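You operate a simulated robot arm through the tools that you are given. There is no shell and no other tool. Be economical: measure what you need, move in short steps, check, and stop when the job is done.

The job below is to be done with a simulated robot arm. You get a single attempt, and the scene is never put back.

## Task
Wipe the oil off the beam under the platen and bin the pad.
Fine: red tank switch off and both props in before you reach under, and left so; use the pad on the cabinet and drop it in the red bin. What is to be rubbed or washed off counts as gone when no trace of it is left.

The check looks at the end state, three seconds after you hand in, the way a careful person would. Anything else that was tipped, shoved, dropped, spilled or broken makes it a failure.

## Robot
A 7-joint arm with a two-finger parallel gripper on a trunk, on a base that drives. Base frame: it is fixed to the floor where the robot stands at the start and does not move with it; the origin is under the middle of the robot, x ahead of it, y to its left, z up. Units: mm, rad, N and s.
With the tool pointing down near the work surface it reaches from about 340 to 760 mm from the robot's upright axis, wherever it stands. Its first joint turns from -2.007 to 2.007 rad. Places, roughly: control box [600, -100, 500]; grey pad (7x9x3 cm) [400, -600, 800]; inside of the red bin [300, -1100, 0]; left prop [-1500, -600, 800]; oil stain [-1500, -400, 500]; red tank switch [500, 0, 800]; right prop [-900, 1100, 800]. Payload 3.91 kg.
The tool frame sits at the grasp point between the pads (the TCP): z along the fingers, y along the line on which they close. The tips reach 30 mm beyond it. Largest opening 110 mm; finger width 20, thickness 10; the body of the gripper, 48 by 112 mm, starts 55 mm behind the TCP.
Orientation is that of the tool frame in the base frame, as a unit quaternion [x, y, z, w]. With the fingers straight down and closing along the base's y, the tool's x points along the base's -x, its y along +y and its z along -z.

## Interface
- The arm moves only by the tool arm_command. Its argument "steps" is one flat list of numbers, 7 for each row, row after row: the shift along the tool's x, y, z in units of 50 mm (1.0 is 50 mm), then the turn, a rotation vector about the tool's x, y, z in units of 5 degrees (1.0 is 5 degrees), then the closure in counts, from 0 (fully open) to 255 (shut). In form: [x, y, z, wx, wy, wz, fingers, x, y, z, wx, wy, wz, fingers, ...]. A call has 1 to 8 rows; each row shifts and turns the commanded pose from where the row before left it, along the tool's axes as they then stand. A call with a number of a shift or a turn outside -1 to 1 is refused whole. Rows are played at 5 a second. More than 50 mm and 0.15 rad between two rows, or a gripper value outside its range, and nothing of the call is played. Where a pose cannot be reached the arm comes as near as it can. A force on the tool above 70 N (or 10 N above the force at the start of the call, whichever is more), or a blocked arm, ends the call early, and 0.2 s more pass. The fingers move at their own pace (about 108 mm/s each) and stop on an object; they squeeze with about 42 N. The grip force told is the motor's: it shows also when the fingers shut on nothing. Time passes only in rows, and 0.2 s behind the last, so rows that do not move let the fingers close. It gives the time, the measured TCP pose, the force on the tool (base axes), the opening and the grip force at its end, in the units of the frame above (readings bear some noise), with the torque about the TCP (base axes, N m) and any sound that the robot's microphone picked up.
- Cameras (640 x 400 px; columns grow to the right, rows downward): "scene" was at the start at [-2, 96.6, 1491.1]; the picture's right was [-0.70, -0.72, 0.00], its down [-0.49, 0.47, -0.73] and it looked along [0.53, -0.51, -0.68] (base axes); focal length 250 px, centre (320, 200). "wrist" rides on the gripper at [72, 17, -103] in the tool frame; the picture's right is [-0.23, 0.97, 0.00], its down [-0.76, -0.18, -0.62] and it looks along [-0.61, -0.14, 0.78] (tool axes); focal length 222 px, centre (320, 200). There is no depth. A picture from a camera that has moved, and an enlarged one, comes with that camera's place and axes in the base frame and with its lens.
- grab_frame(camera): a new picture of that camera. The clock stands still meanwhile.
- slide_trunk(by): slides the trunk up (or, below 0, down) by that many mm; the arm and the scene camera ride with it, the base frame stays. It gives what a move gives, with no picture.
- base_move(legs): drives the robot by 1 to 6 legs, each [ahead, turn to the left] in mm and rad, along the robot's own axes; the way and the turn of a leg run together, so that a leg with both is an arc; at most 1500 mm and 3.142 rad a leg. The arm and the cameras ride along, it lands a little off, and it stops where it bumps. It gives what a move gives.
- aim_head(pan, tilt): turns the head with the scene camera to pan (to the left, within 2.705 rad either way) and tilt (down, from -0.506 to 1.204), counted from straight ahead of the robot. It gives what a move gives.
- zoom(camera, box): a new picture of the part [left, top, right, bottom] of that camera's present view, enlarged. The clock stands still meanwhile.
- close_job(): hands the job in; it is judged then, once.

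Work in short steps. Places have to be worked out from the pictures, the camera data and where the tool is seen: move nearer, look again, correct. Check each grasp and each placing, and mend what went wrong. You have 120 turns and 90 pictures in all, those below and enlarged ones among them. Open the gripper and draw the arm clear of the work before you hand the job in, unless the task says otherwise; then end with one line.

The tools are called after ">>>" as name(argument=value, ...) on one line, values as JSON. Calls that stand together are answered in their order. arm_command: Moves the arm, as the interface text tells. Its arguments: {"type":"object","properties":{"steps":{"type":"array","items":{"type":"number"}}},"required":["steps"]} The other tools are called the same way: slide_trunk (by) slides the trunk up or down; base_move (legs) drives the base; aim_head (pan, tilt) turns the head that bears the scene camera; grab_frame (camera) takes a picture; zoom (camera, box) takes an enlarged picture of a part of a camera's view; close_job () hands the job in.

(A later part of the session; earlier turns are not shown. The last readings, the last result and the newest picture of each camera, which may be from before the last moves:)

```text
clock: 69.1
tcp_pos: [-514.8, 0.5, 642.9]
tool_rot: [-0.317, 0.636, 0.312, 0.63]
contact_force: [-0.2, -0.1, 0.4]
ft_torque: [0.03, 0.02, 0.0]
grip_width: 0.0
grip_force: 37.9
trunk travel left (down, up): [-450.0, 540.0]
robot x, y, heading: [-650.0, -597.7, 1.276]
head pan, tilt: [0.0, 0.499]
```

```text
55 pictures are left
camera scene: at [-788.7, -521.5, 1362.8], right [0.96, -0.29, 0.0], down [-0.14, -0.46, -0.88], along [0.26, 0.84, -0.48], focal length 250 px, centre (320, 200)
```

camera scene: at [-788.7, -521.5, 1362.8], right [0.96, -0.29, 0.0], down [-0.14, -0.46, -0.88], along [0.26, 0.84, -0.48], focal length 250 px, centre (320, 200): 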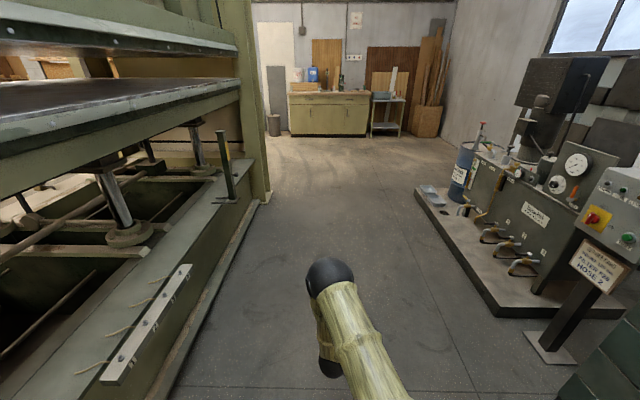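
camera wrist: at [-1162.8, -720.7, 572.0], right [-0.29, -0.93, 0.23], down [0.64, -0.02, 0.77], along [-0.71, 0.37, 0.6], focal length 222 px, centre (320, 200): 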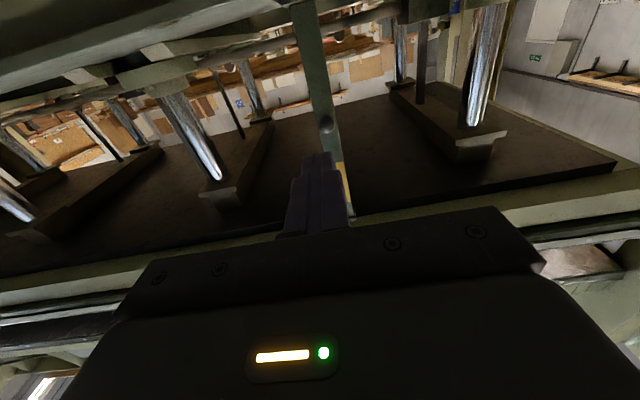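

The way is clear; I drive on and turn back to face the press.

>>> base_move(legs=[[0, -0.021], [1300, 0], [512, 0], [0, 1.934]])

>>> aim_head(pan=0, tilt=0.7)

>>> grab_frame(camera="scene")

>>> grab_frame(camera="wrist")

```text
clock: 86.7
tcp_pos: [-675.4, 1028.1, 643.4]
tool_rot: [0.701, -0.117, -0.694, -0.117]
contact_force: [0.1, -0.4, -0.8]
ft_torque: [-0.02, -0.04, 0.02]
grip_width: 0.0
grip_force: 37.7
trunk travel left (down, up): [-450.0, 540.0]
robot x, y, heading: [-65.7, 1083.4, -3.122]
head pan, tilt: [0.0, 0.499]
```

```text
clock: 87.5
tcp_pos: [-674.8, 1025.7, 643.7]
tool_rot: [0.701, -0.117, -0.694, -0.117]
contact_force: [0.7, -0.7, -0.1]
ft_torque: [-0.03, -0.01, 0.03]
grip_width: 0.0
grip_force: 37.4
trunk travel left (down, up): [-450.0, 540.0]
robot x, y, heading: [-65.5, 1087.7, -3.126]
head pan, tilt: [0.0, 0.7]
```

```text
54 pictures are left
camera scene: at [-89.1, 933.5, 1345.2], right [-0.02, 1.0, 0.0], down [0.64, 0.01, -0.77], along [-0.77, -0.01, -0.64], focal length 250 px, centre (320, 200)
```

scene: 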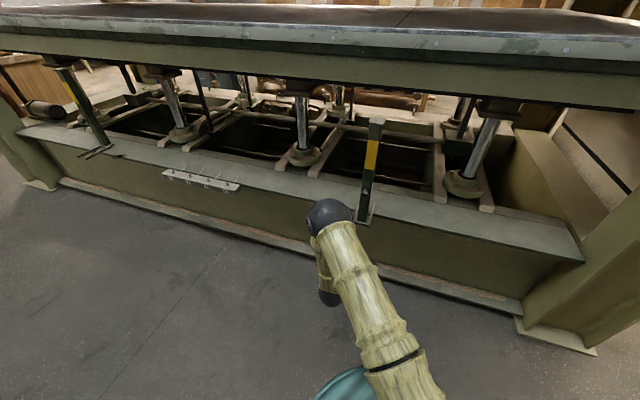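

```text
53 pictures are left
camera wrist: at [-582.3, 977.2, 571.8], right [-0.32, -0.92, 0.23], down [0.64, -0.04, 0.77], along [-0.7, 0.39, 0.6], focal length 222 px, centre (320, 200)
```

wrist: 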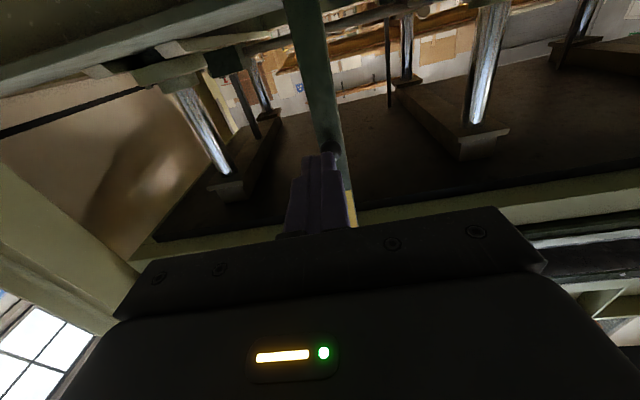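

The right prop lines up (knob ≈(-904,1111), 244 mm ahead and 6 mm off). I approach, then push in small rows until the stop.

>>> arm_command(steps=[0, -0.12, 0, 0, 0, 0, 255, 0, 0, 1, 0, 0, 0, 255, 0, 0, 1, 0, 0, 0, 255, 0, 0, 1, 0, 0, 0, 255, 0, 0, 1, 0, 0, 0, 255])

>>> grab_frame(camera="wrist")

>>> zoom(camera="scene", box=[260, 90, 500, 240])

```text
clock: 88.7
tcp_pos: [-860.7, 1099.5, 641.7]
tool_rot: [0.701, -0.117, -0.693, -0.117]
contact_force: [0.4, -0.4, 0.2]
ft_torque: [0.03, 0.0, 0.0]
grip_width: 0.1
grip_force: 37.6
trunk travel left (down, up): [-450.0, 540.0]
robot x, y, heading: [-63.0, 1087.7, -3.124]
head pan, tilt: [0.0, 0.7]
```

```text
52 pictures are left
camera wrist: at [-767.1, 1049.9, 570.9], right [-0.32, -0.92, 0.22], down [0.64, -0.04, 0.77], along [-0.7, 0.39, 0.6], focal length 222 px, centre (320, 200)
```

wrist: 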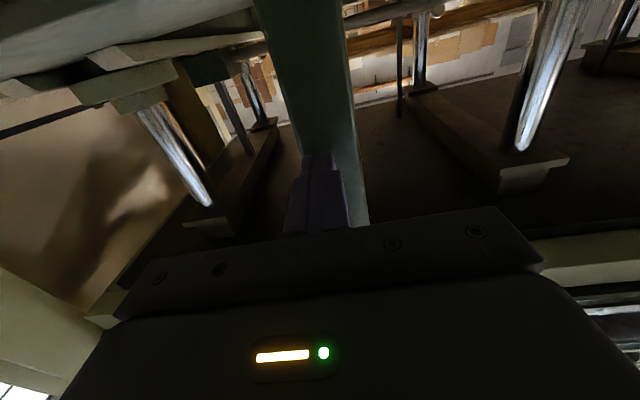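

```text
2.67 times, centred on (380, 165) of scene
camera zoom: at [-89.1, 933.4, 1345.2], right [-0.02, 1.0, 0.0], down [0.64, 0.01, -0.76], along [-0.76, -0.01, -0.64], focal length 666 px, centre (160, 293)
```

zoom: 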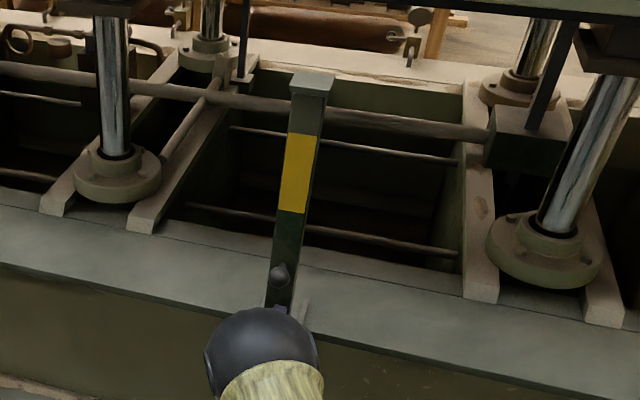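

>>> arm_command(steps=[0, 0.1, 0.4, 0, 0, 0, 255, 0, 0, 0.4, 0, 0, 0, 255, 0, 0, 0.4, 0, 0, 0, 255, 0, 0, 0.4, 0, 0, 0, 255, 0, 0, 0.4, 0, 0, 0, 255, 0, 0, 0.4, 0, 0, 0, 255])

>>> zoom(camera="scene", box=[260, 90, 500, 240])

```text
clock: 90.1
tcp_pos: [-976.9, 1132.8, 638.3]
tool_rot: [0.702, -0.117, -0.693, -0.118]
contact_force: [-0.5, -0.5, 1.3]
ft_torque: [-0.02, -0.04, -0.04]
grip_width: 0.0
grip_force: 37.9
trunk travel left (down, up): [-450.0, 540.0]
robot x, y, heading: [-64.8, 1087.5, -3.122]
head pan, tilt: [0.0, 0.7]
```

```text
2.67 times, centred on (380, 165) of scene
camera zoom: at [-89.2, 933.5, 1345.1], right [-0.02, 1.0, 0.0], down [0.64, 0.01, -0.76], along [-0.76, -0.01, -0.64], focal length 666 px, centre (160, 293)
```

zoom: 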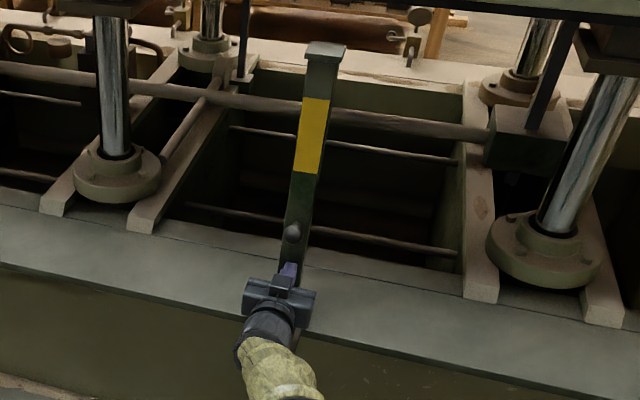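

Moving well; a bit further to the stop.

>>> arm_command(steps=[0, 0, 0.3, 0, 0, 0, 255, 0, 0, 0.3, 0, 0, 0, 255, 0, 0, 0.3, 0, 0, 0, 255])

>>> zoom(camera="scene", box=[260, 90, 500, 240])

```text
clock: 90.9
tcp_pos: [-984.9, 1135.4, 640.4]
tool_rot: [0.701, -0.117, -0.694, -0.117]
contact_force: [0.7, -0.5, 0.2]
ft_torque: [0.01, -0.03, 0.01]
grip_width: 0.0
grip_force: 38.0
out of reach, approached as far as the arm can: row 1, 2, 3
trunk travel left (down, up): [-450.0, 540.0]
robot x, y, heading: [-61.6, 1081.1, -3.121]
head pan, tilt: [0.0, 0.7]
```

```text
2.67 times, centred on (380, 165) of scene
camera zoom: at [-89.2, 933.5, 1345.2], right [-0.02, 1.0, 0.0], down [0.64, 0.01, -0.76], along [-0.76, -0.01, -0.64], focal length 666 px, centre (160, 293)
```

zoom: 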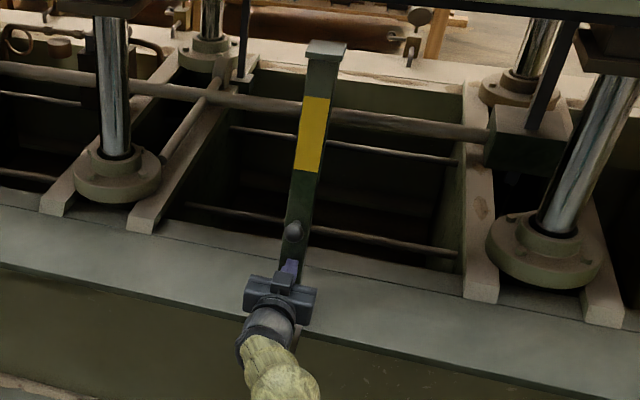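

Out of reach. I back the hand off, drive 90 mm closer, re-aim and push on.

>>> arm_command(steps=[0, 0, -1, 0, 0, 0, 255, 0, 0, -1, 0, 0, 0, 255, 0, 0, -1, 0, 0, 0, 255, 0, 0, 0, 0, 0, 0, 255])

>>> base_move(legs=[[90, 0]])

```text
clock: 91.9
tcp_pos: [-843.1, 1085.6, 642.4]
tool_rot: [0.7, -0.117, -0.695, -0.117]
contact_force: [-0.5, -0.4, 0.4]
ft_torque: [0.01, 0.01, 0.02]
grip_width: 0.0
grip_force: 37.6
trunk travel left (down, up): [-450.0, 540.0]
robot x, y, heading: [-62.3, 1087.1, -3.125]
head pan, tilt: [0.0, 0.7]
```

```text
clock: 93.0
tcp_pos: [-934.1, 1084.0, 640.5]
tool_rot: [0.701, -0.117, -0.694, -0.118]
contact_force: [-0.3, 0.3, 0.5]
ft_torque: [0.0, 0.01, 0.01]
grip_width: 0.1
grip_force: 37.7
trunk travel left (down, up): [-450.0, 540.0]
robot x, y, heading: [-155.4, 1083.8, -3.123]
head pan, tilt: [0.0, 0.7]
```

>>> arm_command(steps=[0, -0.63, 0, 0, 0, 0, 255, 0, 0, 0.5, 0, 0, 0, 255, 0, 0, 0.5, 0, 0, 0, 255, 0, 0, 0.3, 0, 0, 0, 255, 0, 0, 0.3, 0, 0, 0, 255, 0, 0, 0.3, 0, 0, 0, 255, 0, 0, 0.3, 0, 0, 0, 255])

>>> grab_frame(camera="scene")

```text
clock: 94.5
tcp_pos: [-1002.6, 1138.9, 642.0]
tool_rot: [0.7, -0.118, -0.695, -0.117]
contact_force: [54.2, -9.4, 21.1]
ft_torque: [0.29, 1.02, -0.08]
grip_width: 0.1
grip_force: 38.0
trunk travel left (down, up): [-450.0, 540.0]
robot x, y, heading: [-154.5, 1083.3, -3.123]
head pan, tilt: [0.0, 0.7]
stopped in row 7: the force on the tool passed its limit at 100 N (the readings are from after the stop); the commanded pose is now the measured one
```

```text
48 pictures are left
camera scene: at [-171.0, 930.9, 1345.7], right [-0.02, 1.0, 0.0], down [0.64, 0.01, -0.77], along [-0.77, -0.01, -0.64], focal length 250 px, centre (320, 200)
```

scene: 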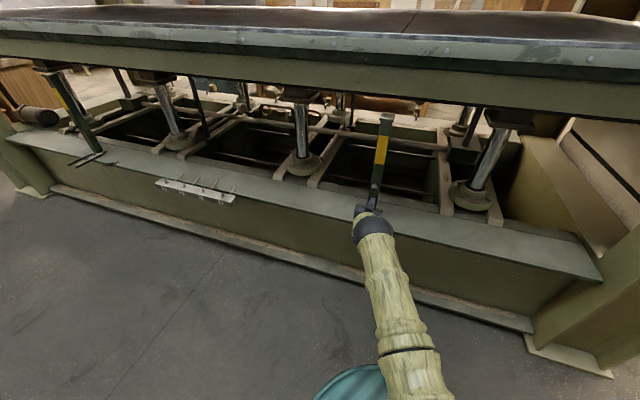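

Stop reached (matches the left prop's end position). I withdraw and check.

>>> arm_command(steps=[0, 0, -0.5, 0, 0, 0, 255, 0, 0, -1, 0, 0, 0, 255, 0, 0, -1, 0, 0, 0, 255, 0, 0, -1, 0, 0, 0, 255, 0, 0, -1, 0, 0, 0, 255, 0, 0, -1, 0, 0, 0, 255, 0, 0, -1, 0, 0, 0, 0])

>>> zoom(camera="scene", box=[280, 80, 520, 230])

```text
clock: 96.1
tcp_pos: [-699.4, 1034.8, 642.8]
tool_rot: [0.704, -0.118, -0.69, -0.118]
contact_force: [0.3, -1.3, -0.4]
ft_torque: [-0.01, -0.01, 0.0]
grip_width: 81.4
grip_force: 0.0
trunk travel left (down, up): [-450.0, 540.0]
robot x, y, heading: [-156.5, 1083.1, -3.121]
head pan, tilt: [0.0, 0.7]
```

```text
2.67 times, centred on (400, 155) of scene
camera zoom: at [-179.1, 931.8, 1345.2], right [-0.02, 1.0, 0.0], down [0.64, 0.01, -0.76], along [-0.76, -0.02, -0.64], focal length 666 px, centre (107, 320)
```

zoom: 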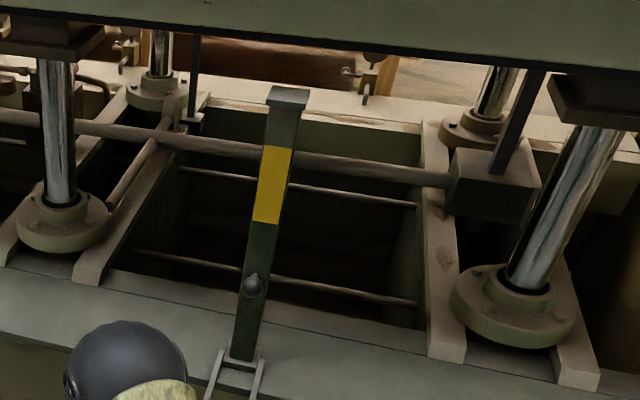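

Both props are in. Now the pad: I estimate it at (372,-634,~800). I raise the trunk, straighten the tool to point down, then drive to stand in front of the cabinet.

>>> slide_trunk(by=350)

>>> arm_command(steps=[0, 0, 0, -1, 0, 0, 0, 0, 0, 0, -1, 0, 0, 0, 0, 0, 0, -1, 0, 0, 0, 0, 0, 0, -1, 0, 0, 0, 0, 0, 0, 0, 1, 0, 0, 0, 0, 0, 0, 1, 0, 0, 0, 0, 0, 0, 1, 0, 0, 0, 0, 0, 0, 1, 0, 0])

>>> arm_command(steps=[0, 0, 0, 0, 1, 0, 0, 0, 0, 0, 0, 1, 0, 0, 0, 0, 0, 0, 1, 0, 0, 0, 0, 0, 0, 1, 0, 0, 0, 0, 0, 0, 1, 0, 0, 0, 0, 0, 0, 1, 0, 0, 0, 0, 0, 0, 1, 0, 0, 0, 0, 0, 0, 1, 0, 0])

>>> arm_command(steps=[0, 0, 0, 0, 1, 0, 0, 0, 0, 0, 0, 1, 0, 0, 0, 0, 0, 0, 1, 0, 0, 0, 0, 0, 0, 1, 0, 0, 0, 0, 0, 0, 1, 0, 0, 0, 0, 0, 0, 1, 0, 0])

```text
clock: 99.5
tcp_pos: [-699.1, 1034.9, 992.7]
tool_rot: [0.704, -0.119, -0.69, -0.118]
contact_force: [0.9, 0.4, -0.3]
ft_torque: [0.02, -0.02, 0.01]
grip_width: 110.2
grip_force: 0.2
trunk travel left (down, up): [-800.0, 190.0]
robot x, y, heading: [-157.2, 1082.0, -3.121]
head pan, tilt: [0.0, 0.7]
```

```text
clock: 101.3
tcp_pos: [-698.8, 1033.8, 990.8]
tool_rot: [0.825, 0.006, -0.565, 0.006]
contact_force: [-0.4, 0.0, -0.3]
ft_torque: [0.01, 0.0, 0.01]
grip_width: 110.1
grip_force: 0.1
trunk travel left (down, up): [-800.0, 190.0]
robot x, y, heading: [-156.8, 1085.9, -3.12]
head pan, tilt: [0.0, 0.7]
```

```text
clock: 103.1
tcp_pos: [-699.2, 1034.4, 991.0]
tool_rot: [0.969, 0.007, -0.248, 0.003]
contact_force: [-0.1, -1.4, -0.6]
ft_torque: [-0.02, 0.01, 0.04]
grip_width: 109.7
grip_force: 0.1
trunk travel left (down, up): [-800.0, 190.0]
robot x, y, heading: [-156.7, 1088.2, -3.123]
head pan, tilt: [0.0, 0.7]
```

```text
clock: 104.5
tcp_pos: [-701.5, 1032.4, 990.9]
tool_rot: [1.0, 0.008, 0.01, 0.003]
contact_force: [0.7, 0.0, 0.2]
ft_torque: [-0.01, 0.0, -0.04]
grip_width: 110.0
grip_force: 0.0
trunk travel left (down, up): [-800.0, 190.0]
robot x, y, heading: [-154.9, 1078.1, -3.124]
head pan, tilt: [0.0, 0.7]
```

>>> base_move(legs=[[0, 1.553], [1200, 0], [520, 0], [0, 1.571]])

>>> grab_frame(camera="wrist")

>>> grab_frame(camera="scene")

```text
clock: 125.6
tcp_pos: [371.0, -587.0, 990.4]
tool_rot: [0.004, 1.0, 0.002, -0.01]
contact_force: [-0.6, 0.1, 0.5]
ft_torque: [0.0, 0.0, 0.0]
grip_width: 109.9
grip_force: 0.0
trunk travel left (down, up): [-800.0, 190.0]
robot x, y, heading: [-173.6, -623.4, -0.004]
head pan, tilt: [0.0, 0.7]
```

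```text
46 pictures are left
camera wrist: at [301.0, -570.0, 1096.1], right [0.23, 0.97, 0.0], down [0.77, -0.19, 0.61], along [0.59, -0.14, -0.79], focal length 222 px, centre (320, 200)
```

wrist: 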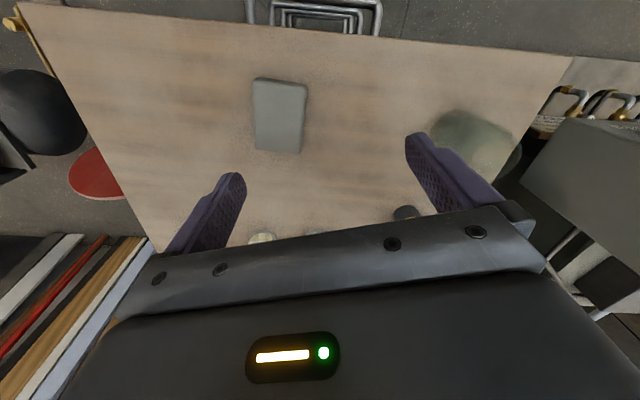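

```text
45 pictures are left
camera scene: at [-151.1, -469.9, 1695.2], right [0.0, -1.0, 0.0], down [-0.64, 0.0, -0.76], along [0.76, 0.0, -0.64], focal length 250 px, centre (320, 200)
```

scene: 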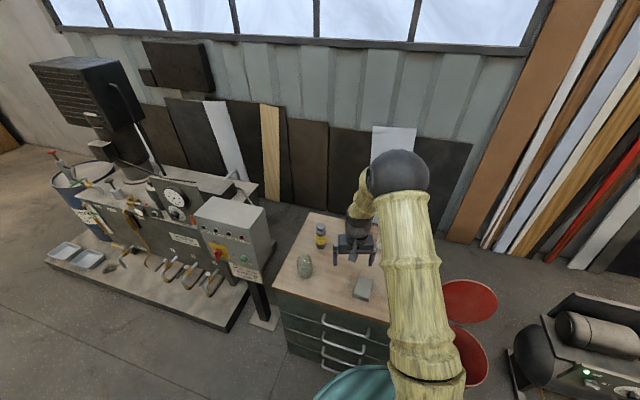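

Pad triangulates to centre (373,-638), top z≈811, its short side along (0.34,0.94). Two jars stand well to the left. I shift over it, yaw +20° and descend partway.

>>> arm_command(steps=[0, -1, 0, 0, 0, 0, 0, 0, 0, 0, 0, 0, 1, 0, 0, 0, 0, 0, 0, 1, 0, 0, 0, 0, 0, 0, 1, 0, 0, 0, 0, 0, 0, 1, 0, 0, 0, 1, 0, 0, 0, 0, 0, 0, 1, 0, 0, 0, 0])

>>> grab_frame(camera="wrist")

```text
clock: 127.2
tcp_pos: [367.6, -636.7, 893.0]
tool_rot: [0.178, 0.984, 0.0, -0.01]
contact_force: [-0.3, 0.0, 1.3]
ft_torque: [0.0, 0.0, 0.0]
grip_width: 110.3
grip_force: 0.1
trunk travel left (down, up): [-800.0, 190.0]
robot x, y, heading: [-177.2, -625.3, -0.005]
head pan, tilt: [0.0, 0.7]
```

```text
44 pictures are left
camera wrist: at [308.1, -596.2, 997.5], right [0.55, 0.83, -0.01], down [0.66, -0.44, 0.61], along [0.5, -0.34, -0.79], focal length 222 px, centre (320, 200)
```

wrist: 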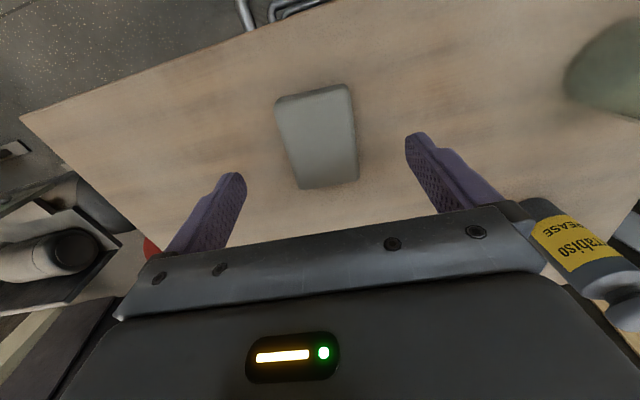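

Pad centre is right under the tool (6 mm off). I descend to TCP z≈826 so only the upper half of the pad is gripped, and close.

>>> arm_command(steps=[-0.13, 0, 0, 0, 0, 0, 0, 0, 0, 0.7, 0, 0, 0, 0, 0, 0, 0.64, 0, 0, 0, 0, 0, 0, 0, 0, 0, 0, 255, 0, 0, 0, 0, 0, 0, 255, 0, 0, 0, 0, 0, 0, 255])

>>> grab_frame(camera="wrist")

>>> zoom(camera="scene", box=[310, 220, 430, 310])

```text
clock: 128.6
tcp_pos: [371.8, -639.0, 824.1]
tool_rot: [0.177, 0.984, 0.0, -0.01]
contact_force: [0.9, -0.6, -0.1]
ft_torque: [0.01, 0.01, -0.03]
grip_width: 64.6
grip_force: 41.7
trunk travel left (down, up): [-800.0, 190.0]
robot x, y, heading: [-176.1, -623.8, -0.01]
head pan, tilt: [0.0, 0.7]
```

```text
43 pictures are left
camera wrist: at [311.7, -598.6, 929.5], right [0.55, 0.83, -0.01], down [0.66, -0.44, 0.61], along [0.5, -0.34, -0.79], focal length 222 px, centre (320, 200)
```

wrist: 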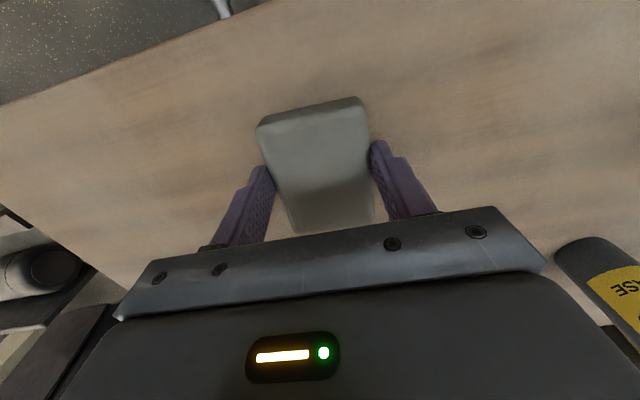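

```text
4.44 times, centred on (370, 265) of scene
camera zoom: at [-151.0, -470.0, 1695.2], right [0.0, -1.0, 0.0], down [-0.64, 0.0, -0.76], along [0.76, 0.0, -0.64], focal length 1110 px, centre (98, -89)
```

zoom: 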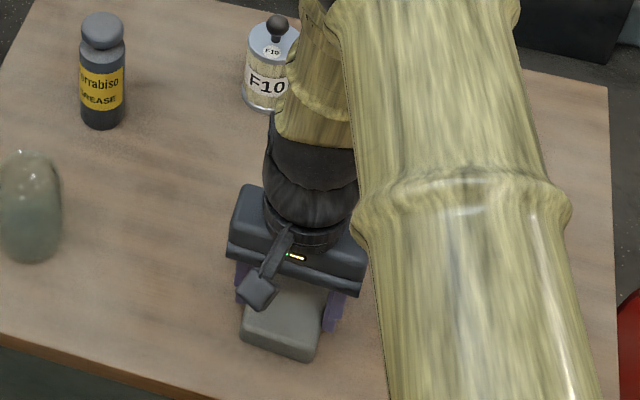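

Pad gripped (64.6 mm, 42 N). I lift it straight up and check how far it protrudes.

>>> arm_command(steps=[0, 0, -0.6, 0, 0, 0, 255, 0, 0, -1, 0, 0, 0, 255, 0, 0, -1, 0, 0, 0, 255, 0, 0, -1, 0, 0, 0, 255])

>>> grab_frame(camera="wrist")

>>> aim_head(pan=-0.6, tilt=0.9)

>>> grab_frame(camera="scene")

```text
clock: 129.6
tcp_pos: [376.7, -638.8, 1006.5]
tool_rot: [0.178, 0.984, -0.001, -0.009]
contact_force: [0.6, 0.3, 0.0]
ft_torque: [-0.01, -0.01, 0.0]
grip_width: 64.7
grip_force: 42.0
trunk travel left (down, up): [-800.0, 190.0]
robot x, y, heading: [-171.1, -623.8, -0.015]
head pan, tilt: [0.0, 0.7]
```

```text
41 pictures are left
camera wrist: at [316.6, -598.2, 1111.7], right [0.55, 0.83, -0.01], down [0.66, -0.44, 0.61], along [0.5, -0.34, -0.79], focal length 222 px, centre (320, 200)
```

wrist: 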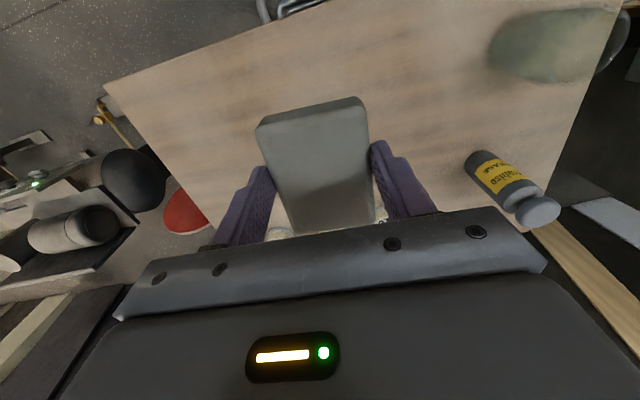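

```text
clock: 130.6
tcp_pos: [376.9, -637.9, 1006.1]
tool_rot: [0.178, 0.984, 0.001, -0.01]
contact_force: [0.0, -0.3, -0.7]
ft_torque: [0.02, 0.02, 0.01]
grip_width: 64.8
grip_force: 41.7
trunk travel left (down, up): [-800.0, 190.0]
robot x, y, heading: [-174.9, -626.3, -0.0]
head pan, tilt: [-0.6, 0.901]
```

```text
40 pictures are left
camera scene: at [-173.7, -512.4, 1679.0], right [-0.57, -0.82, 0.0], down [-0.65, 0.45, -0.62], along [0.51, -0.35, -0.78], focal length 250 px, centre (320, 200)
```

scene: 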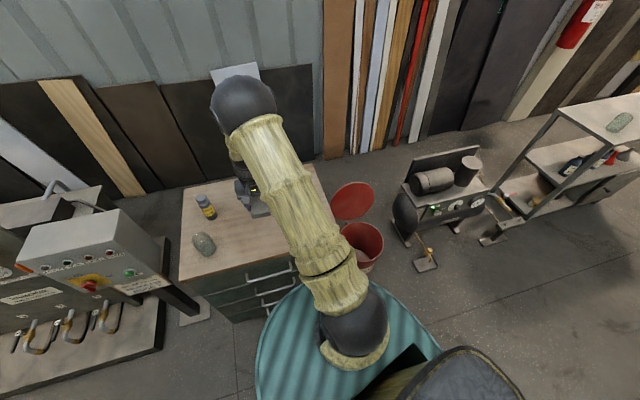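

Pad is held well, protruding below the tips. Now I back away, turn to face the press squarely (heading ≈2.83) and stop short of the stain.

>>> base_move(legs=[[-500, 0], [0, 2.826]])

>>> aim_head(pan=0.3, tilt=0.75)

>>> grab_frame(camera="scene")

```text
clock: 143.7
tcp_pos: [-1189.4, -416.7, 1006.2]
tool_rot: [0.939, -0.345, 0.009, 0.002]
contact_force: [-1.3, 0.4, -0.2]
ft_torque: [0.02, 0.04, 0.0]
grip_width: 64.5
grip_force: 42.0
trunk travel left (down, up): [-800.0, 190.0]
robot x, y, heading: [-674.8, -616.8, 2.791]
head pan, tilt: [-0.6, 0.901]
```

```text
clock: 144.8
tcp_pos: [-1189.5, -418.1, 1007.3]
tool_rot: [0.939, -0.344, 0.01, 0.002]
contact_force: [0.5, 0.1, 0.1]
ft_torque: [0.02, -0.01, -0.02]
grip_width: 64.7
grip_force: 41.6
trunk travel left (down, up): [-800.0, 190.0]
robot x, y, heading: [-676.5, -615.9, 2.788]
head pan, tilt: [0.3, 0.75]
```

```text
39 pictures are left
camera scene: at [-755.1, -777.1, 1690.9], right [0.05, 1.0, 0.0], down [0.68, -0.03, -0.73], along [-0.73, 0.04, -0.68], focal length 250 px, centre (320, 200)
```

scene: 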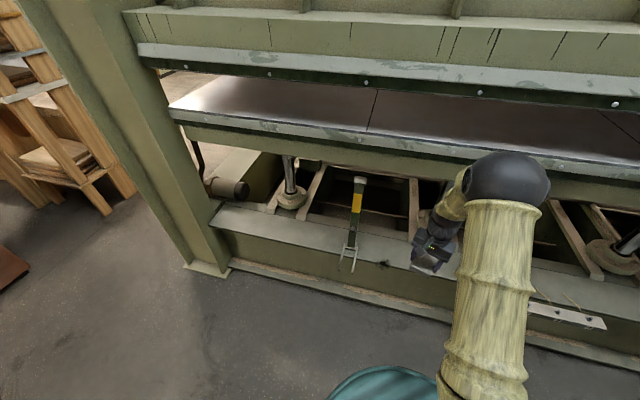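

>>> zoom(camera="scene", box=[340, 235, 420, 285])

```text
8.00 times, centred on (380, 260) of scene
camera zoom: at [-755.1, -777.1, 1690.9], right [0.05, 1.0, 0.0], down [0.68, -0.03, -0.73], along [-0.73, 0.04, -0.68], focal length 1997 px, centre (-160, -280)
```

zoom: 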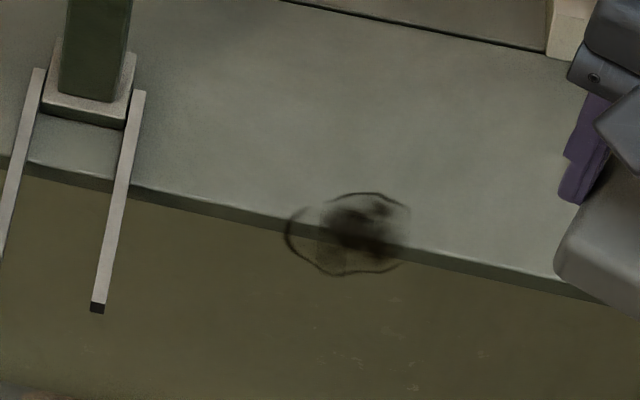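

The stain seems ~88 mm wide, spanning the top edge and perhaps the front face. I lower the trunk and drive partway to inspect closely with the wrist camera.

>>> slide_trunk(by=-380)

>>> base_move(legs=[[0, 0.148], [150, 0], [0, -0.11]])

>>> grab_frame(camera="wrist")

>>> grab_frame(camera="scene")

```text
clock: 148.5
tcp_pos: [-1189.2, -417.8, 626.3]
tool_rot: [0.939, -0.344, 0.009, 0.002]
contact_force: [-0.4, 0.7, -0.7]
ft_torque: [-0.01, -0.04, 0.0]
grip_width: 64.4
grip_force: 42.1
trunk travel left (down, up): [-420.0, 570.0]
robot x, y, heading: [-677.7, -616.1, 2.79]
head pan, tilt: [0.3, 0.75]
```

```text
clock: 151.5
tcp_pos: [-1343.2, -410.0, 626.1]
tool_rot: [0.946, -0.325, 0.01, 0.001]
contact_force: [-0.7, 0.6, -0.5]
ft_torque: [0.01, 0.01, 0.01]
grip_width: 65.1
grip_force: 42.4
trunk travel left (down, up): [-420.0, 570.0]
robot x, y, heading: [-818.8, -589.3, 2.833]
head pan, tilt: [0.3, 0.75]
```

```text
37 pictures are left
camera wrist: at [-1297.7, -466.7, 730.8], right [-0.78, -0.63, -0.01], down [-0.5, 0.61, 0.61], along [-0.38, 0.48, -0.79], focal length 222 px, centre (320, 200)
```

wrist: 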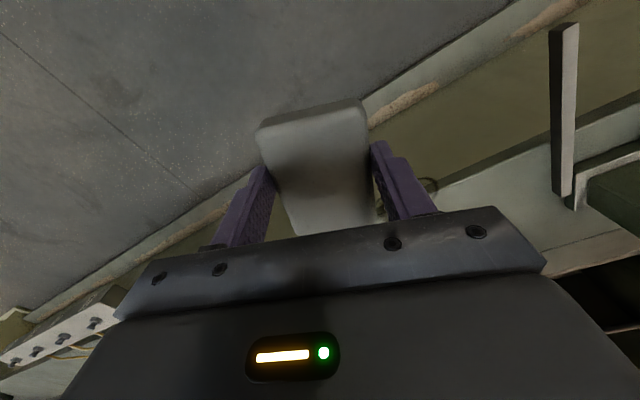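

```text
36 pictures are left
camera scene: at [-894.8, -750.6, 1310.9], right [0.01, 1.0, 0.0], down [0.68, -0.01, -0.73], along [-0.73, 0.01, -0.68], focal length 250 px, centre (320, 200)
```

scene: 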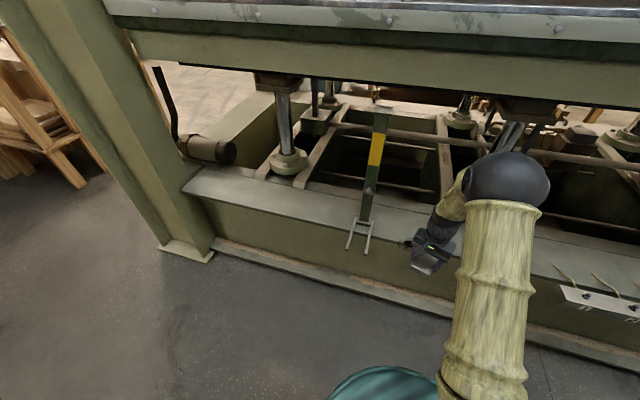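

The stain is nearly hidden by the gripper; I un-yaw the tool to align with the beam, shift 100 mm to the right, and zoom in with the scene camera.

>>> arm_command(steps=[0, 0, 0, 0, 0, -1, 255, 0, 0, 0, 0, 0, -1, 255, 0, 0, 0, 0, 0, -1, 255, 0, 0, 0, 0, 0, -1, 255, 0, -1, 0, 0, 0, 0, 255, 0, -1, 0, 0, 0, 0, 255])

>>> zoom(camera="scene", box=[360, 215, 440, 265])

>>> grab_frame(camera="wrist")

```text
clock: 152.9
tcp_pos: [-1311.9, -315.0, 627.0]
tool_rot: [0.988, -0.155, 0.009, 0.003]
contact_force: [-0.1, -0.4, 0.0]
ft_torque: [0.02, -0.02, 0.0]
grip_width: 64.5
grip_force: 42.4
trunk travel left (down, up): [-420.0, 570.0]
robot x, y, heading: [-818.4, -588.4, 2.831]
head pan, tilt: [0.3, 0.75]
```

```text
8.00 times, centred on (400, 240) of scene
camera zoom: at [-894.8, -750.7, 1310.9], right [0.01, 1.0, 0.0], down [0.68, -0.01, -0.73], along [-0.73, 0.01, -0.68], focal length 1997 px, centre (-320, -120)
```

zoom: 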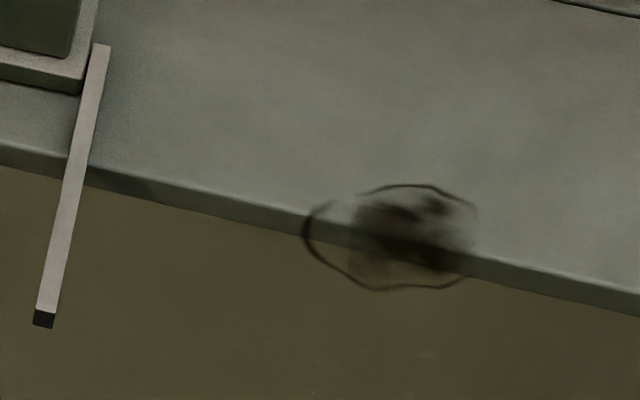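

```text
34 pictures are left
camera wrist: at [-1250.2, -353.0, 731.4], right [-0.51, -0.86, 0.0], down [-0.68, 0.41, 0.61], along [-0.52, 0.31, -0.79], focal length 222 px, centre (320, 200)
```

wrist: 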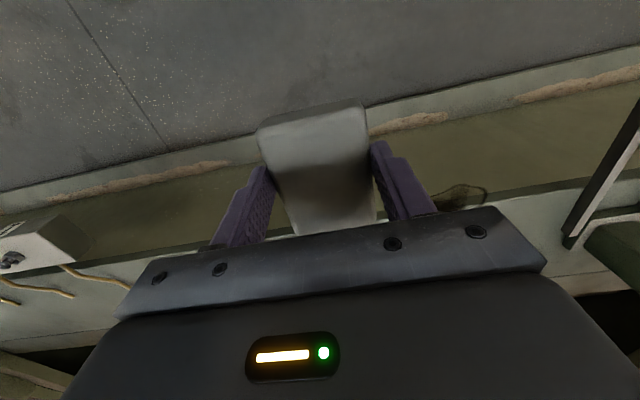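

>>> zoom(camera="wrist", box=[400, 150, 560, 250])

```text
4.00 times, centred on (480, 200) of wrist
camera zoom: at [-1250.2, -353.0, 731.4], right [-0.51, -0.86, 0.0], down [-0.68, 0.41, 0.61], along [-0.52, 0.31, -0.79], focal length 888 px, centre (-320, 200)
```

zoom: 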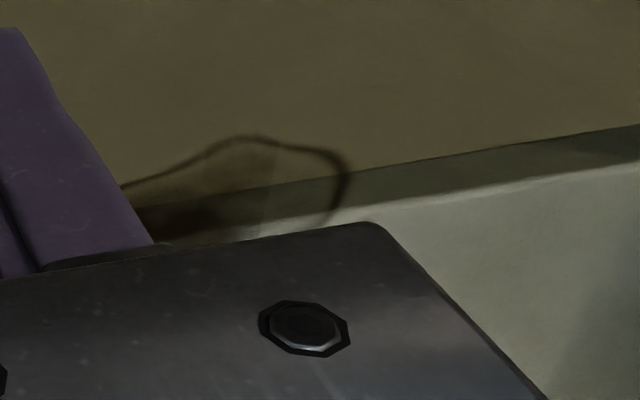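

Triangulating the ring with both cameras puts the beam top at z≈527 and the stain as a disc ~85 mm wide centred on the edge at about (-1479,-399). I drive 110 mm closer and bring the pad above it, still clear by ~50 mm.

>>> base_move(legs=[[110, 0]])

>>> arm_command(steps=[0, 0.9, 0, 0, 0, 0, 255, 0, 0.9, 0, 0, 0, 0, 255, 0, 0.8, 0, 0, 0, 0, 255, 0, 0, 0, 0, 0, 0, 255])

>>> grab_frame(camera="wrist")

>>> grab_frame(camera="scene")

```text
clock: 154.2
tcp_pos: [-1418.3, -281.4, 626.4]
tool_rot: [0.988, -0.156, 0.009, 0.003]
contact_force: [-0.5, -0.4, -0.2]
ft_torque: [-0.02, 0.01, 0.01]
grip_width: 64.4
grip_force: 41.8
trunk travel left (down, up): [-420.0, 570.0]
robot x, y, heading: [-927.5, -555.4, 2.83]
head pan, tilt: [0.3, 0.75]
```

```text
clock: 155.2
tcp_pos: [-1458.6, -406.5, 627.2]
tool_rot: [0.988, -0.157, 0.009, 0.003]
contact_force: [0.5, 0.4, -0.9]
ft_torque: [-0.02, 0.01, -0.01]
grip_width: 64.5
grip_force: 41.6
trunk travel left (down, up): [-420.0, 570.0]
robot x, y, heading: [-929.4, -551.5, 2.832]
head pan, tilt: [0.3, 0.75]
```

```text
32 pictures are left
camera wrist: at [-1396.7, -443.4, 731.9], right [-0.52, -0.86, 0.0], down [-0.68, 0.41, 0.61], along [-0.52, 0.31, -0.79], focal length 222 px, centre (320, 200)
```

wrist: 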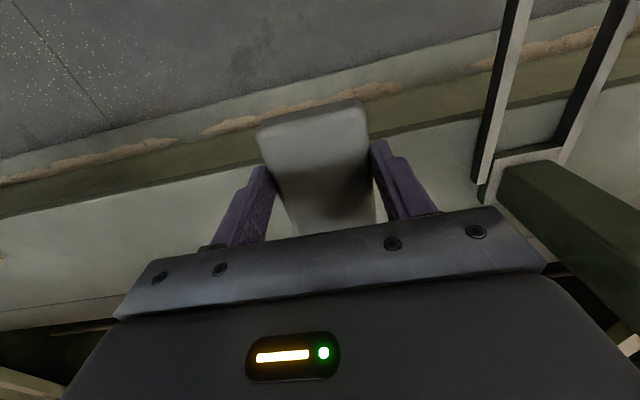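

```text
31 pictures are left
camera scene: at [-1001.7, -716.4, 1310.9], right [0.01, 1.0, 0.0], down [0.68, -0.01, -0.73], along [-0.73, 0.01, -0.68], focal length 250 px, centre (320, 200)
```

scene: 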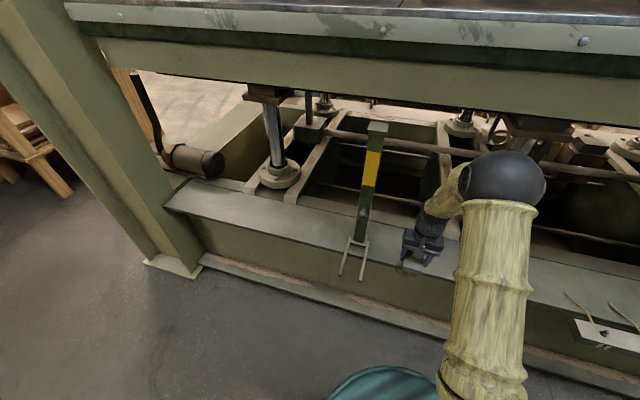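

>>> zoom(camera="scene", box=[370, 220, 450, 280])

```text
6.67 times, centred on (410, 250) of scene
camera zoom: at [-1001.7, -716.4, 1310.9], right [0.01, 1.0, 0.0], down [0.68, -0.01, -0.73], along [-0.73, 0.01, -0.68], focal length 1664 px, centre (-280, -133)
```

zoom: 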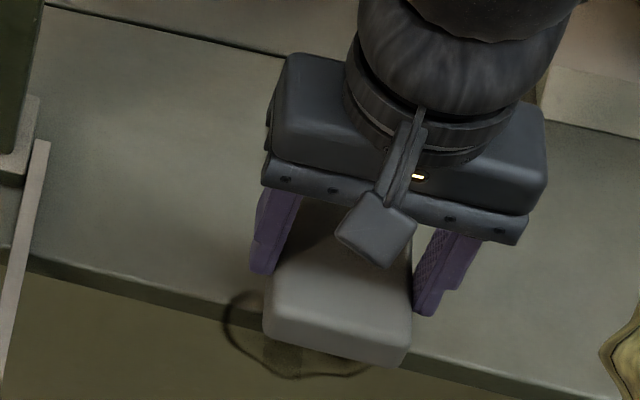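

Ring centre confirmed at n≈1282, u≈-838 (beam coordinates); the pad is centred laterally and needs 22 mm more inward. I shift and lower carefully, watching the force.

>>> arm_command(steps=[-0.44, 0, 0, 0, 0, 0, 255, 0, 0, 0.5, 0, 0, 0, 255, 0, 0, 0.3, 0, 0, 0, 255, 0, 0, 0.16, 0, 0, 0, 255, 0, 0, 0, 0, 0, 0, 255])

```text
clock: 156.4
tcp_pos: [-1479.3, -399.9, 580.1]
tool_rot: [0.988, -0.156, 0.009, 0.004]
contact_force: [-0.3, -0.2, 0.0]
ft_torque: [0.0, 0.03, 0.02]
grip_width: 64.5
grip_force: 42.1
trunk travel left (down, up): [-420.0, 570.0]
robot x, y, heading: [-929.0, -554.7, 2.834]
head pan, tilt: [0.3, 0.75]
```

No contact yet at z 580; I go down in small steps.

>>> arm_command(steps=[0, 0, 0.1, 0, 0, 0, 255, 0, 0, 0.06, 0, 0, 0, 255, 0, 0, 0, 0, 0, 0, 255])

>>> zoom(camera="scene", box=[370, 220, 450, 280])

```text
clock: 157.2
tcp_pos: [-1479.3, -397.5, 572.2]
tool_rot: [0.988, -0.156, 0.009, 0.003]
contact_force: [0.0, -0.3, -0.1]
ft_torque: [-0.03, 0.01, 0.0]
grip_width: 64.9
grip_force: 42.3
trunk travel left (down, up): [-420.0, 570.0]
robot x, y, heading: [-926.3, -552.3, 2.833]
head pan, tilt: [0.3, 0.75]
```

```text
6.67 times, centred on (410, 250) of scene
camera zoom: at [-1001.6, -716.1, 1310.9], right [0.01, 1.0, 0.0], down [0.68, -0.01, -0.73], along [-0.73, 0.01, -0.68], focal length 1664 px, centre (-280, -133)
```

zoom: 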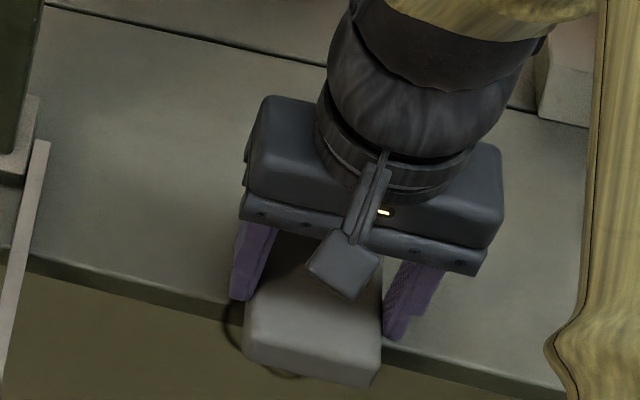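

>>> arm_command(steps=[0, 0, 0.06, 0, 0, 0, 255, 0, 0, 0.06, 0, 0, 0, 255, 0, 0, 0.04, 0, 0, 0, 255])

```text
clock: 158.0
tcp_pos: [-1479.2, -399.7, 564.7]
tool_rot: [0.988, -0.157, 0.008, 0.003]
contact_force: [2.3, -0.6, 7.8]
ft_torque: [0.32, 0.03, -0.05]
grip_width: 64.5
grip_force: 42.0
trunk travel left (down, up): [-420.0, 570.0]
robot x, y, heading: [-926.6, -557.2, 2.83]
head pan, tilt: [0.3, 0.75]
```

Contact at 8 N (beam top ≈525). I press 2 mm more and make lateral strokes of ±35 mm.

>>> arm_command(steps=[0, 0.35, 0.04, 0, 0, 0, 255, 0, 0.35, 0, 0, 0, 0, 255, 0, -0.5, 0, 0, 0, 0, 255, 0, -0.5, 0, 0, 0, 0, 255, 0, -0.4, 0, 0, 0, 0, 255, 0.2, 0.4, 0, 0, 0, 0, 255, 0, 0.5, 0, 0, 0, 0, 255, 0, 0.5, 0, 0, 0, 0, 255])

>>> arm_command(steps=[-0.4, 0, 0, 0, 0, 0, 255, 0, -0.5, 0, 0, 0, 0, 255, 0, -0.5, 0, 0, 0, 0, 255, 0, -0.4, 0, 0, 0, 0, 255, 0.2, 0.4, 0, 0, 0, 0, 255, 0, 0.3, 0, 0, 0, 0, 255])

```text
clock: 159.8
tcp_pos: [-1478.0, -434.7, 563.0]
tool_rot: [0.988, -0.156, 0.008, 0.003]
contact_force: [2.7, 6.7, 32.5]
ft_torque: [0.7, 0.27, -0.12]
grip_width: 64.4
grip_force: 42.2
trunk travel left (down, up): [-420.0, 570.0]
robot x, y, heading: [-926.2, -555.0, 2.833]
head pan, tilt: [0.3, 0.75]
```

```text
clock: 161.2
tcp_pos: [-1475.6, -398.5, 561.8]
tool_rot: [0.988, -0.156, 0.009, 0.003]
contact_force: [2.0, 5.1, 15.8]
ft_torque: [0.17, 0.03, -0.03]
grip_width: 64.6
grip_force: 41.7
trunk travel left (down, up): [-420.0, 570.0]
robot x, y, heading: [-926.7, -555.9, 2.828]
head pan, tilt: [0.3, 0.75]
```

Strokes done at 15–30 N. I lift, move to the right and check the stain.

>>> arm_command(steps=[0, 0, -0.8, 0, 0, 0, 255, 0, 0, -0.6, 0, 0, 0, 255, 0, -1, 0, 0, 0, 0, 255, 0, -1, 0, 0, 0, 0, 255, 0, -0.8, 0, 0, 0, 0, 255])

>>> zoom(camera="scene", box=[370, 225, 450, 285])

```text
clock: 162.4
tcp_pos: [-1438.1, -262.9, 629.7]
tool_rot: [0.988, -0.155, 0.01, 0.003]
contact_force: [0.5, -0.1, -0.4]
ft_torque: [0.01, -0.03, 0.0]
grip_width: 64.7
grip_force: 42.1
trunk travel left (down, up): [-420.0, 570.0]
robot x, y, heading: [-927.9, -554.0, 2.831]
head pan, tilt: [0.3, 0.75]
```

```text
6.67 times, centred on (410, 255) of scene
camera zoom: at [-1001.6, -716.1, 1310.9], right [0.01, 1.0, 0.0], down [0.68, -0.01, -0.73], along [-0.73, 0.01, -0.68], focal length 1664 px, centre (-280, -167)
```

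zoom: 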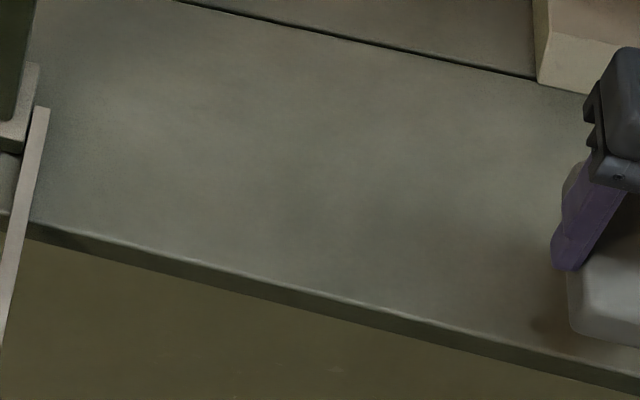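

The stain is gone there; the brownish patch by the pad is probably shadow. I move the arm further off and zoom in to verify.

>>> arm_command(steps=[0, 0, -1, 0, 0, 0, 255, 0, -1, 0, 0, 0, 0, 255, 1, 0, 0, 0, 0, 0, 255, 1, 0, 0, 0, 0, 0, 255, 1, 0, 0, 0, 0, 0, 255])

>>> zoom(camera="scene", box=[380, 230, 460, 290])

>>> zoom(camera="scene", box=[392, 240, 432, 270])

```text
clock: 163.6
tcp_pos: [-1279.6, -264.0, 683.7]
tool_rot: [0.988, -0.157, 0.009, 0.004]
contact_force: [-0.2, 0.8, 0.1]
ft_torque: [0.01, 0.02, -0.01]
grip_width: 64.6
grip_force: 42.3
trunk travel left (down, up): [-420.0, 570.0]
robot x, y, heading: [-927.4, -553.0, 2.826]
head pan, tilt: [0.3, 0.75]
```

```text
6.67 times, centred on (420, 260) of scene
camera zoom: at [-1001.6, -716.1, 1310.9], right [0.01, 1.0, 0.0], down [0.68, -0.01, -0.73], along [-0.73, 0.01, -0.68], focal length 1664 px, centre (-347, -200)
```

zoom: 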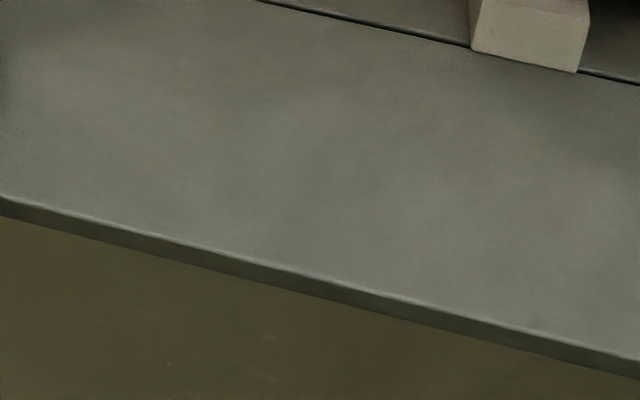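

```text
13.33 times, centred on (412, 255) of scene
camera zoom: at [-1001.6, -716.1, 1310.9], right [0.01, 1.0, 0.0], down [0.68, -0.01, -0.73], along [-0.73, 0.01, -0.68], focal length 3329 px, centre (-907, -533)
```

zoom: 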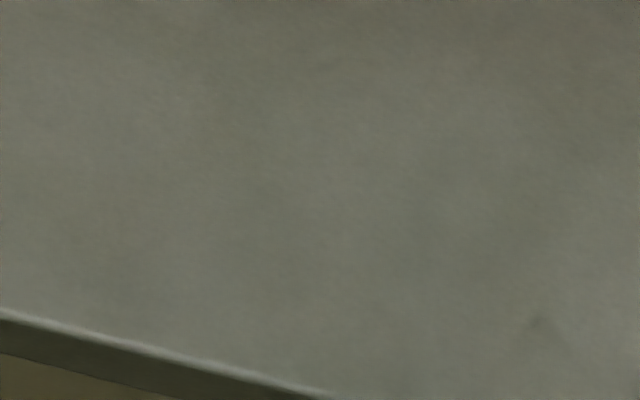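

>>> zoom(camera="scene", box=[394, 252, 426, 276])

>>> zoom(camera="scene", box=[430, 260, 462, 284])

```text
16.00 times, centred on (410, 264) of scene
camera zoom: at [-1001.6, -716.1, 1310.9], right [0.01, 1.0, 0.0], down [0.68, -0.01, -0.73], along [-0.73, 0.01, -0.68], focal length 3994 px, centre (-1120, -824)
```

zoom: 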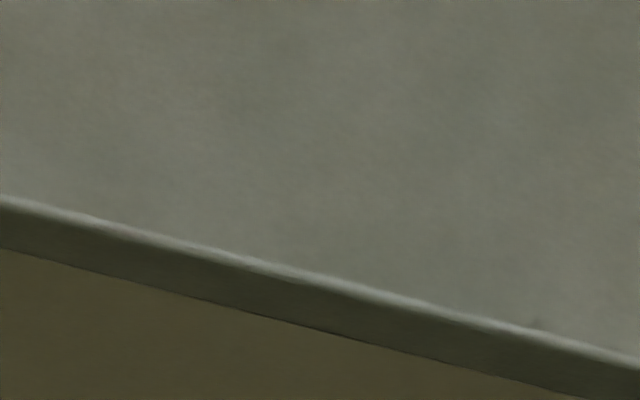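

```text
16.00 times, centred on (446, 272) of scene
camera zoom: at [-1001.6, -716.1, 1310.9], right [0.01, 1.0, 0.0], down [0.68, -0.01, -0.73], along [-0.73, 0.01, -0.68], focal length 3994 px, centre (-1696, -952)
```

zoom: 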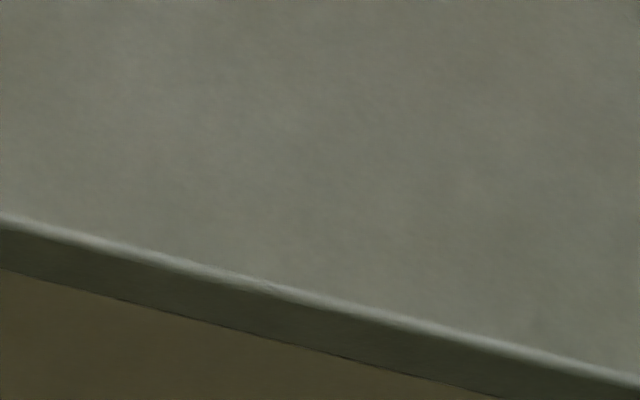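

The beam is clean (the tiny speck is a fixed screen artefact). Now I raise the trunk and drive to the red bin.

>>> slide_trunk(by=250)

>>> base_move(legs=[[-300, 0], [0, 2.601], [610, 0], [0, 0.856]])

>>> aim_head(pan=0.1, tilt=0.85)

>>> grab_frame(camera="scene")

>>> grab_frame(camera="wrist")

```text
clock: 166.2
tcp_pos: [-1280.3, -264.3, 933.3]
tool_rot: [0.988, -0.156, 0.009, 0.003]
contact_force: [0.4, -0.2, 0.0]
ft_torque: [-0.03, 0.02, -0.01]
grip_width: 64.6
grip_force: 41.7
trunk travel left (down, up): [-670.0, 320.0]
robot x, y, heading: [-923.5, -553.9, 2.83]
head pan, tilt: [0.3, 0.75]
```

```text
clock: 184.1
tcp_pos: [168.5, -1292.9, 932.8]
tool_rot: [0.014, 1.0, 0.001, -0.009]
contact_force: [-0.5, -0.2, -1.1]
ft_torque: [-0.03, 0.02, 0.0]
grip_width: 64.3
grip_force: 41.7
trunk travel left (down, up): [-670.0, 320.0]
robot x, y, heading: [-250.6, -1112.4, -0.025]
head pan, tilt: [0.3, 0.75]
```

```text
clock: 184.8
tcp_pos: [169.2, -1291.8, 932.7]
tool_rot: [0.014, 1.0, 0.002, -0.01]
contact_force: [0.4, 0.0, 0.0]
ft_torque: [0.02, -0.01, -0.03]
grip_width: 64.6
grip_force: 41.3
trunk travel left (down, up): [-670.0, 320.0]
robot x, y, heading: [-253.3, -1114.0, -0.024]
head pan, tilt: [0.099, 0.85]
```

```text
23 pictures are left
camera scene: at [-231.6, -951.7, 1553.0], right [0.07, -1.0, 0.0], down [-0.75, -0.06, -0.66], along [0.66, 0.05, -0.75], focal length 250 px, centre (320, 200)
```

scene: 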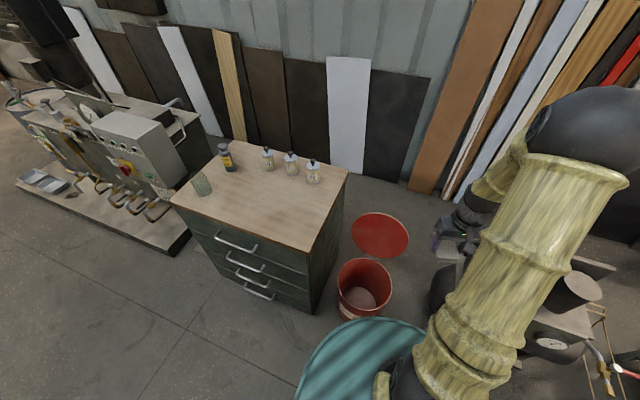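

```text
22 pictures are left
camera wrist: at [99.4, -1273.7, 1037.8], right [0.25, 0.97, 0.0], down [0.77, -0.2, 0.61], along [0.59, -0.15, -0.79], focal length 222 px, centre (320, 200)
```

wrist: 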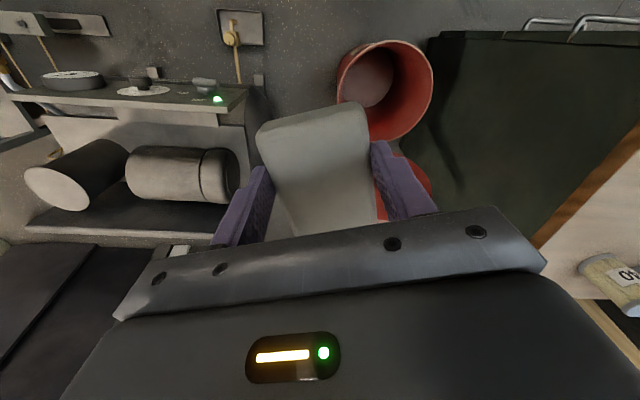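

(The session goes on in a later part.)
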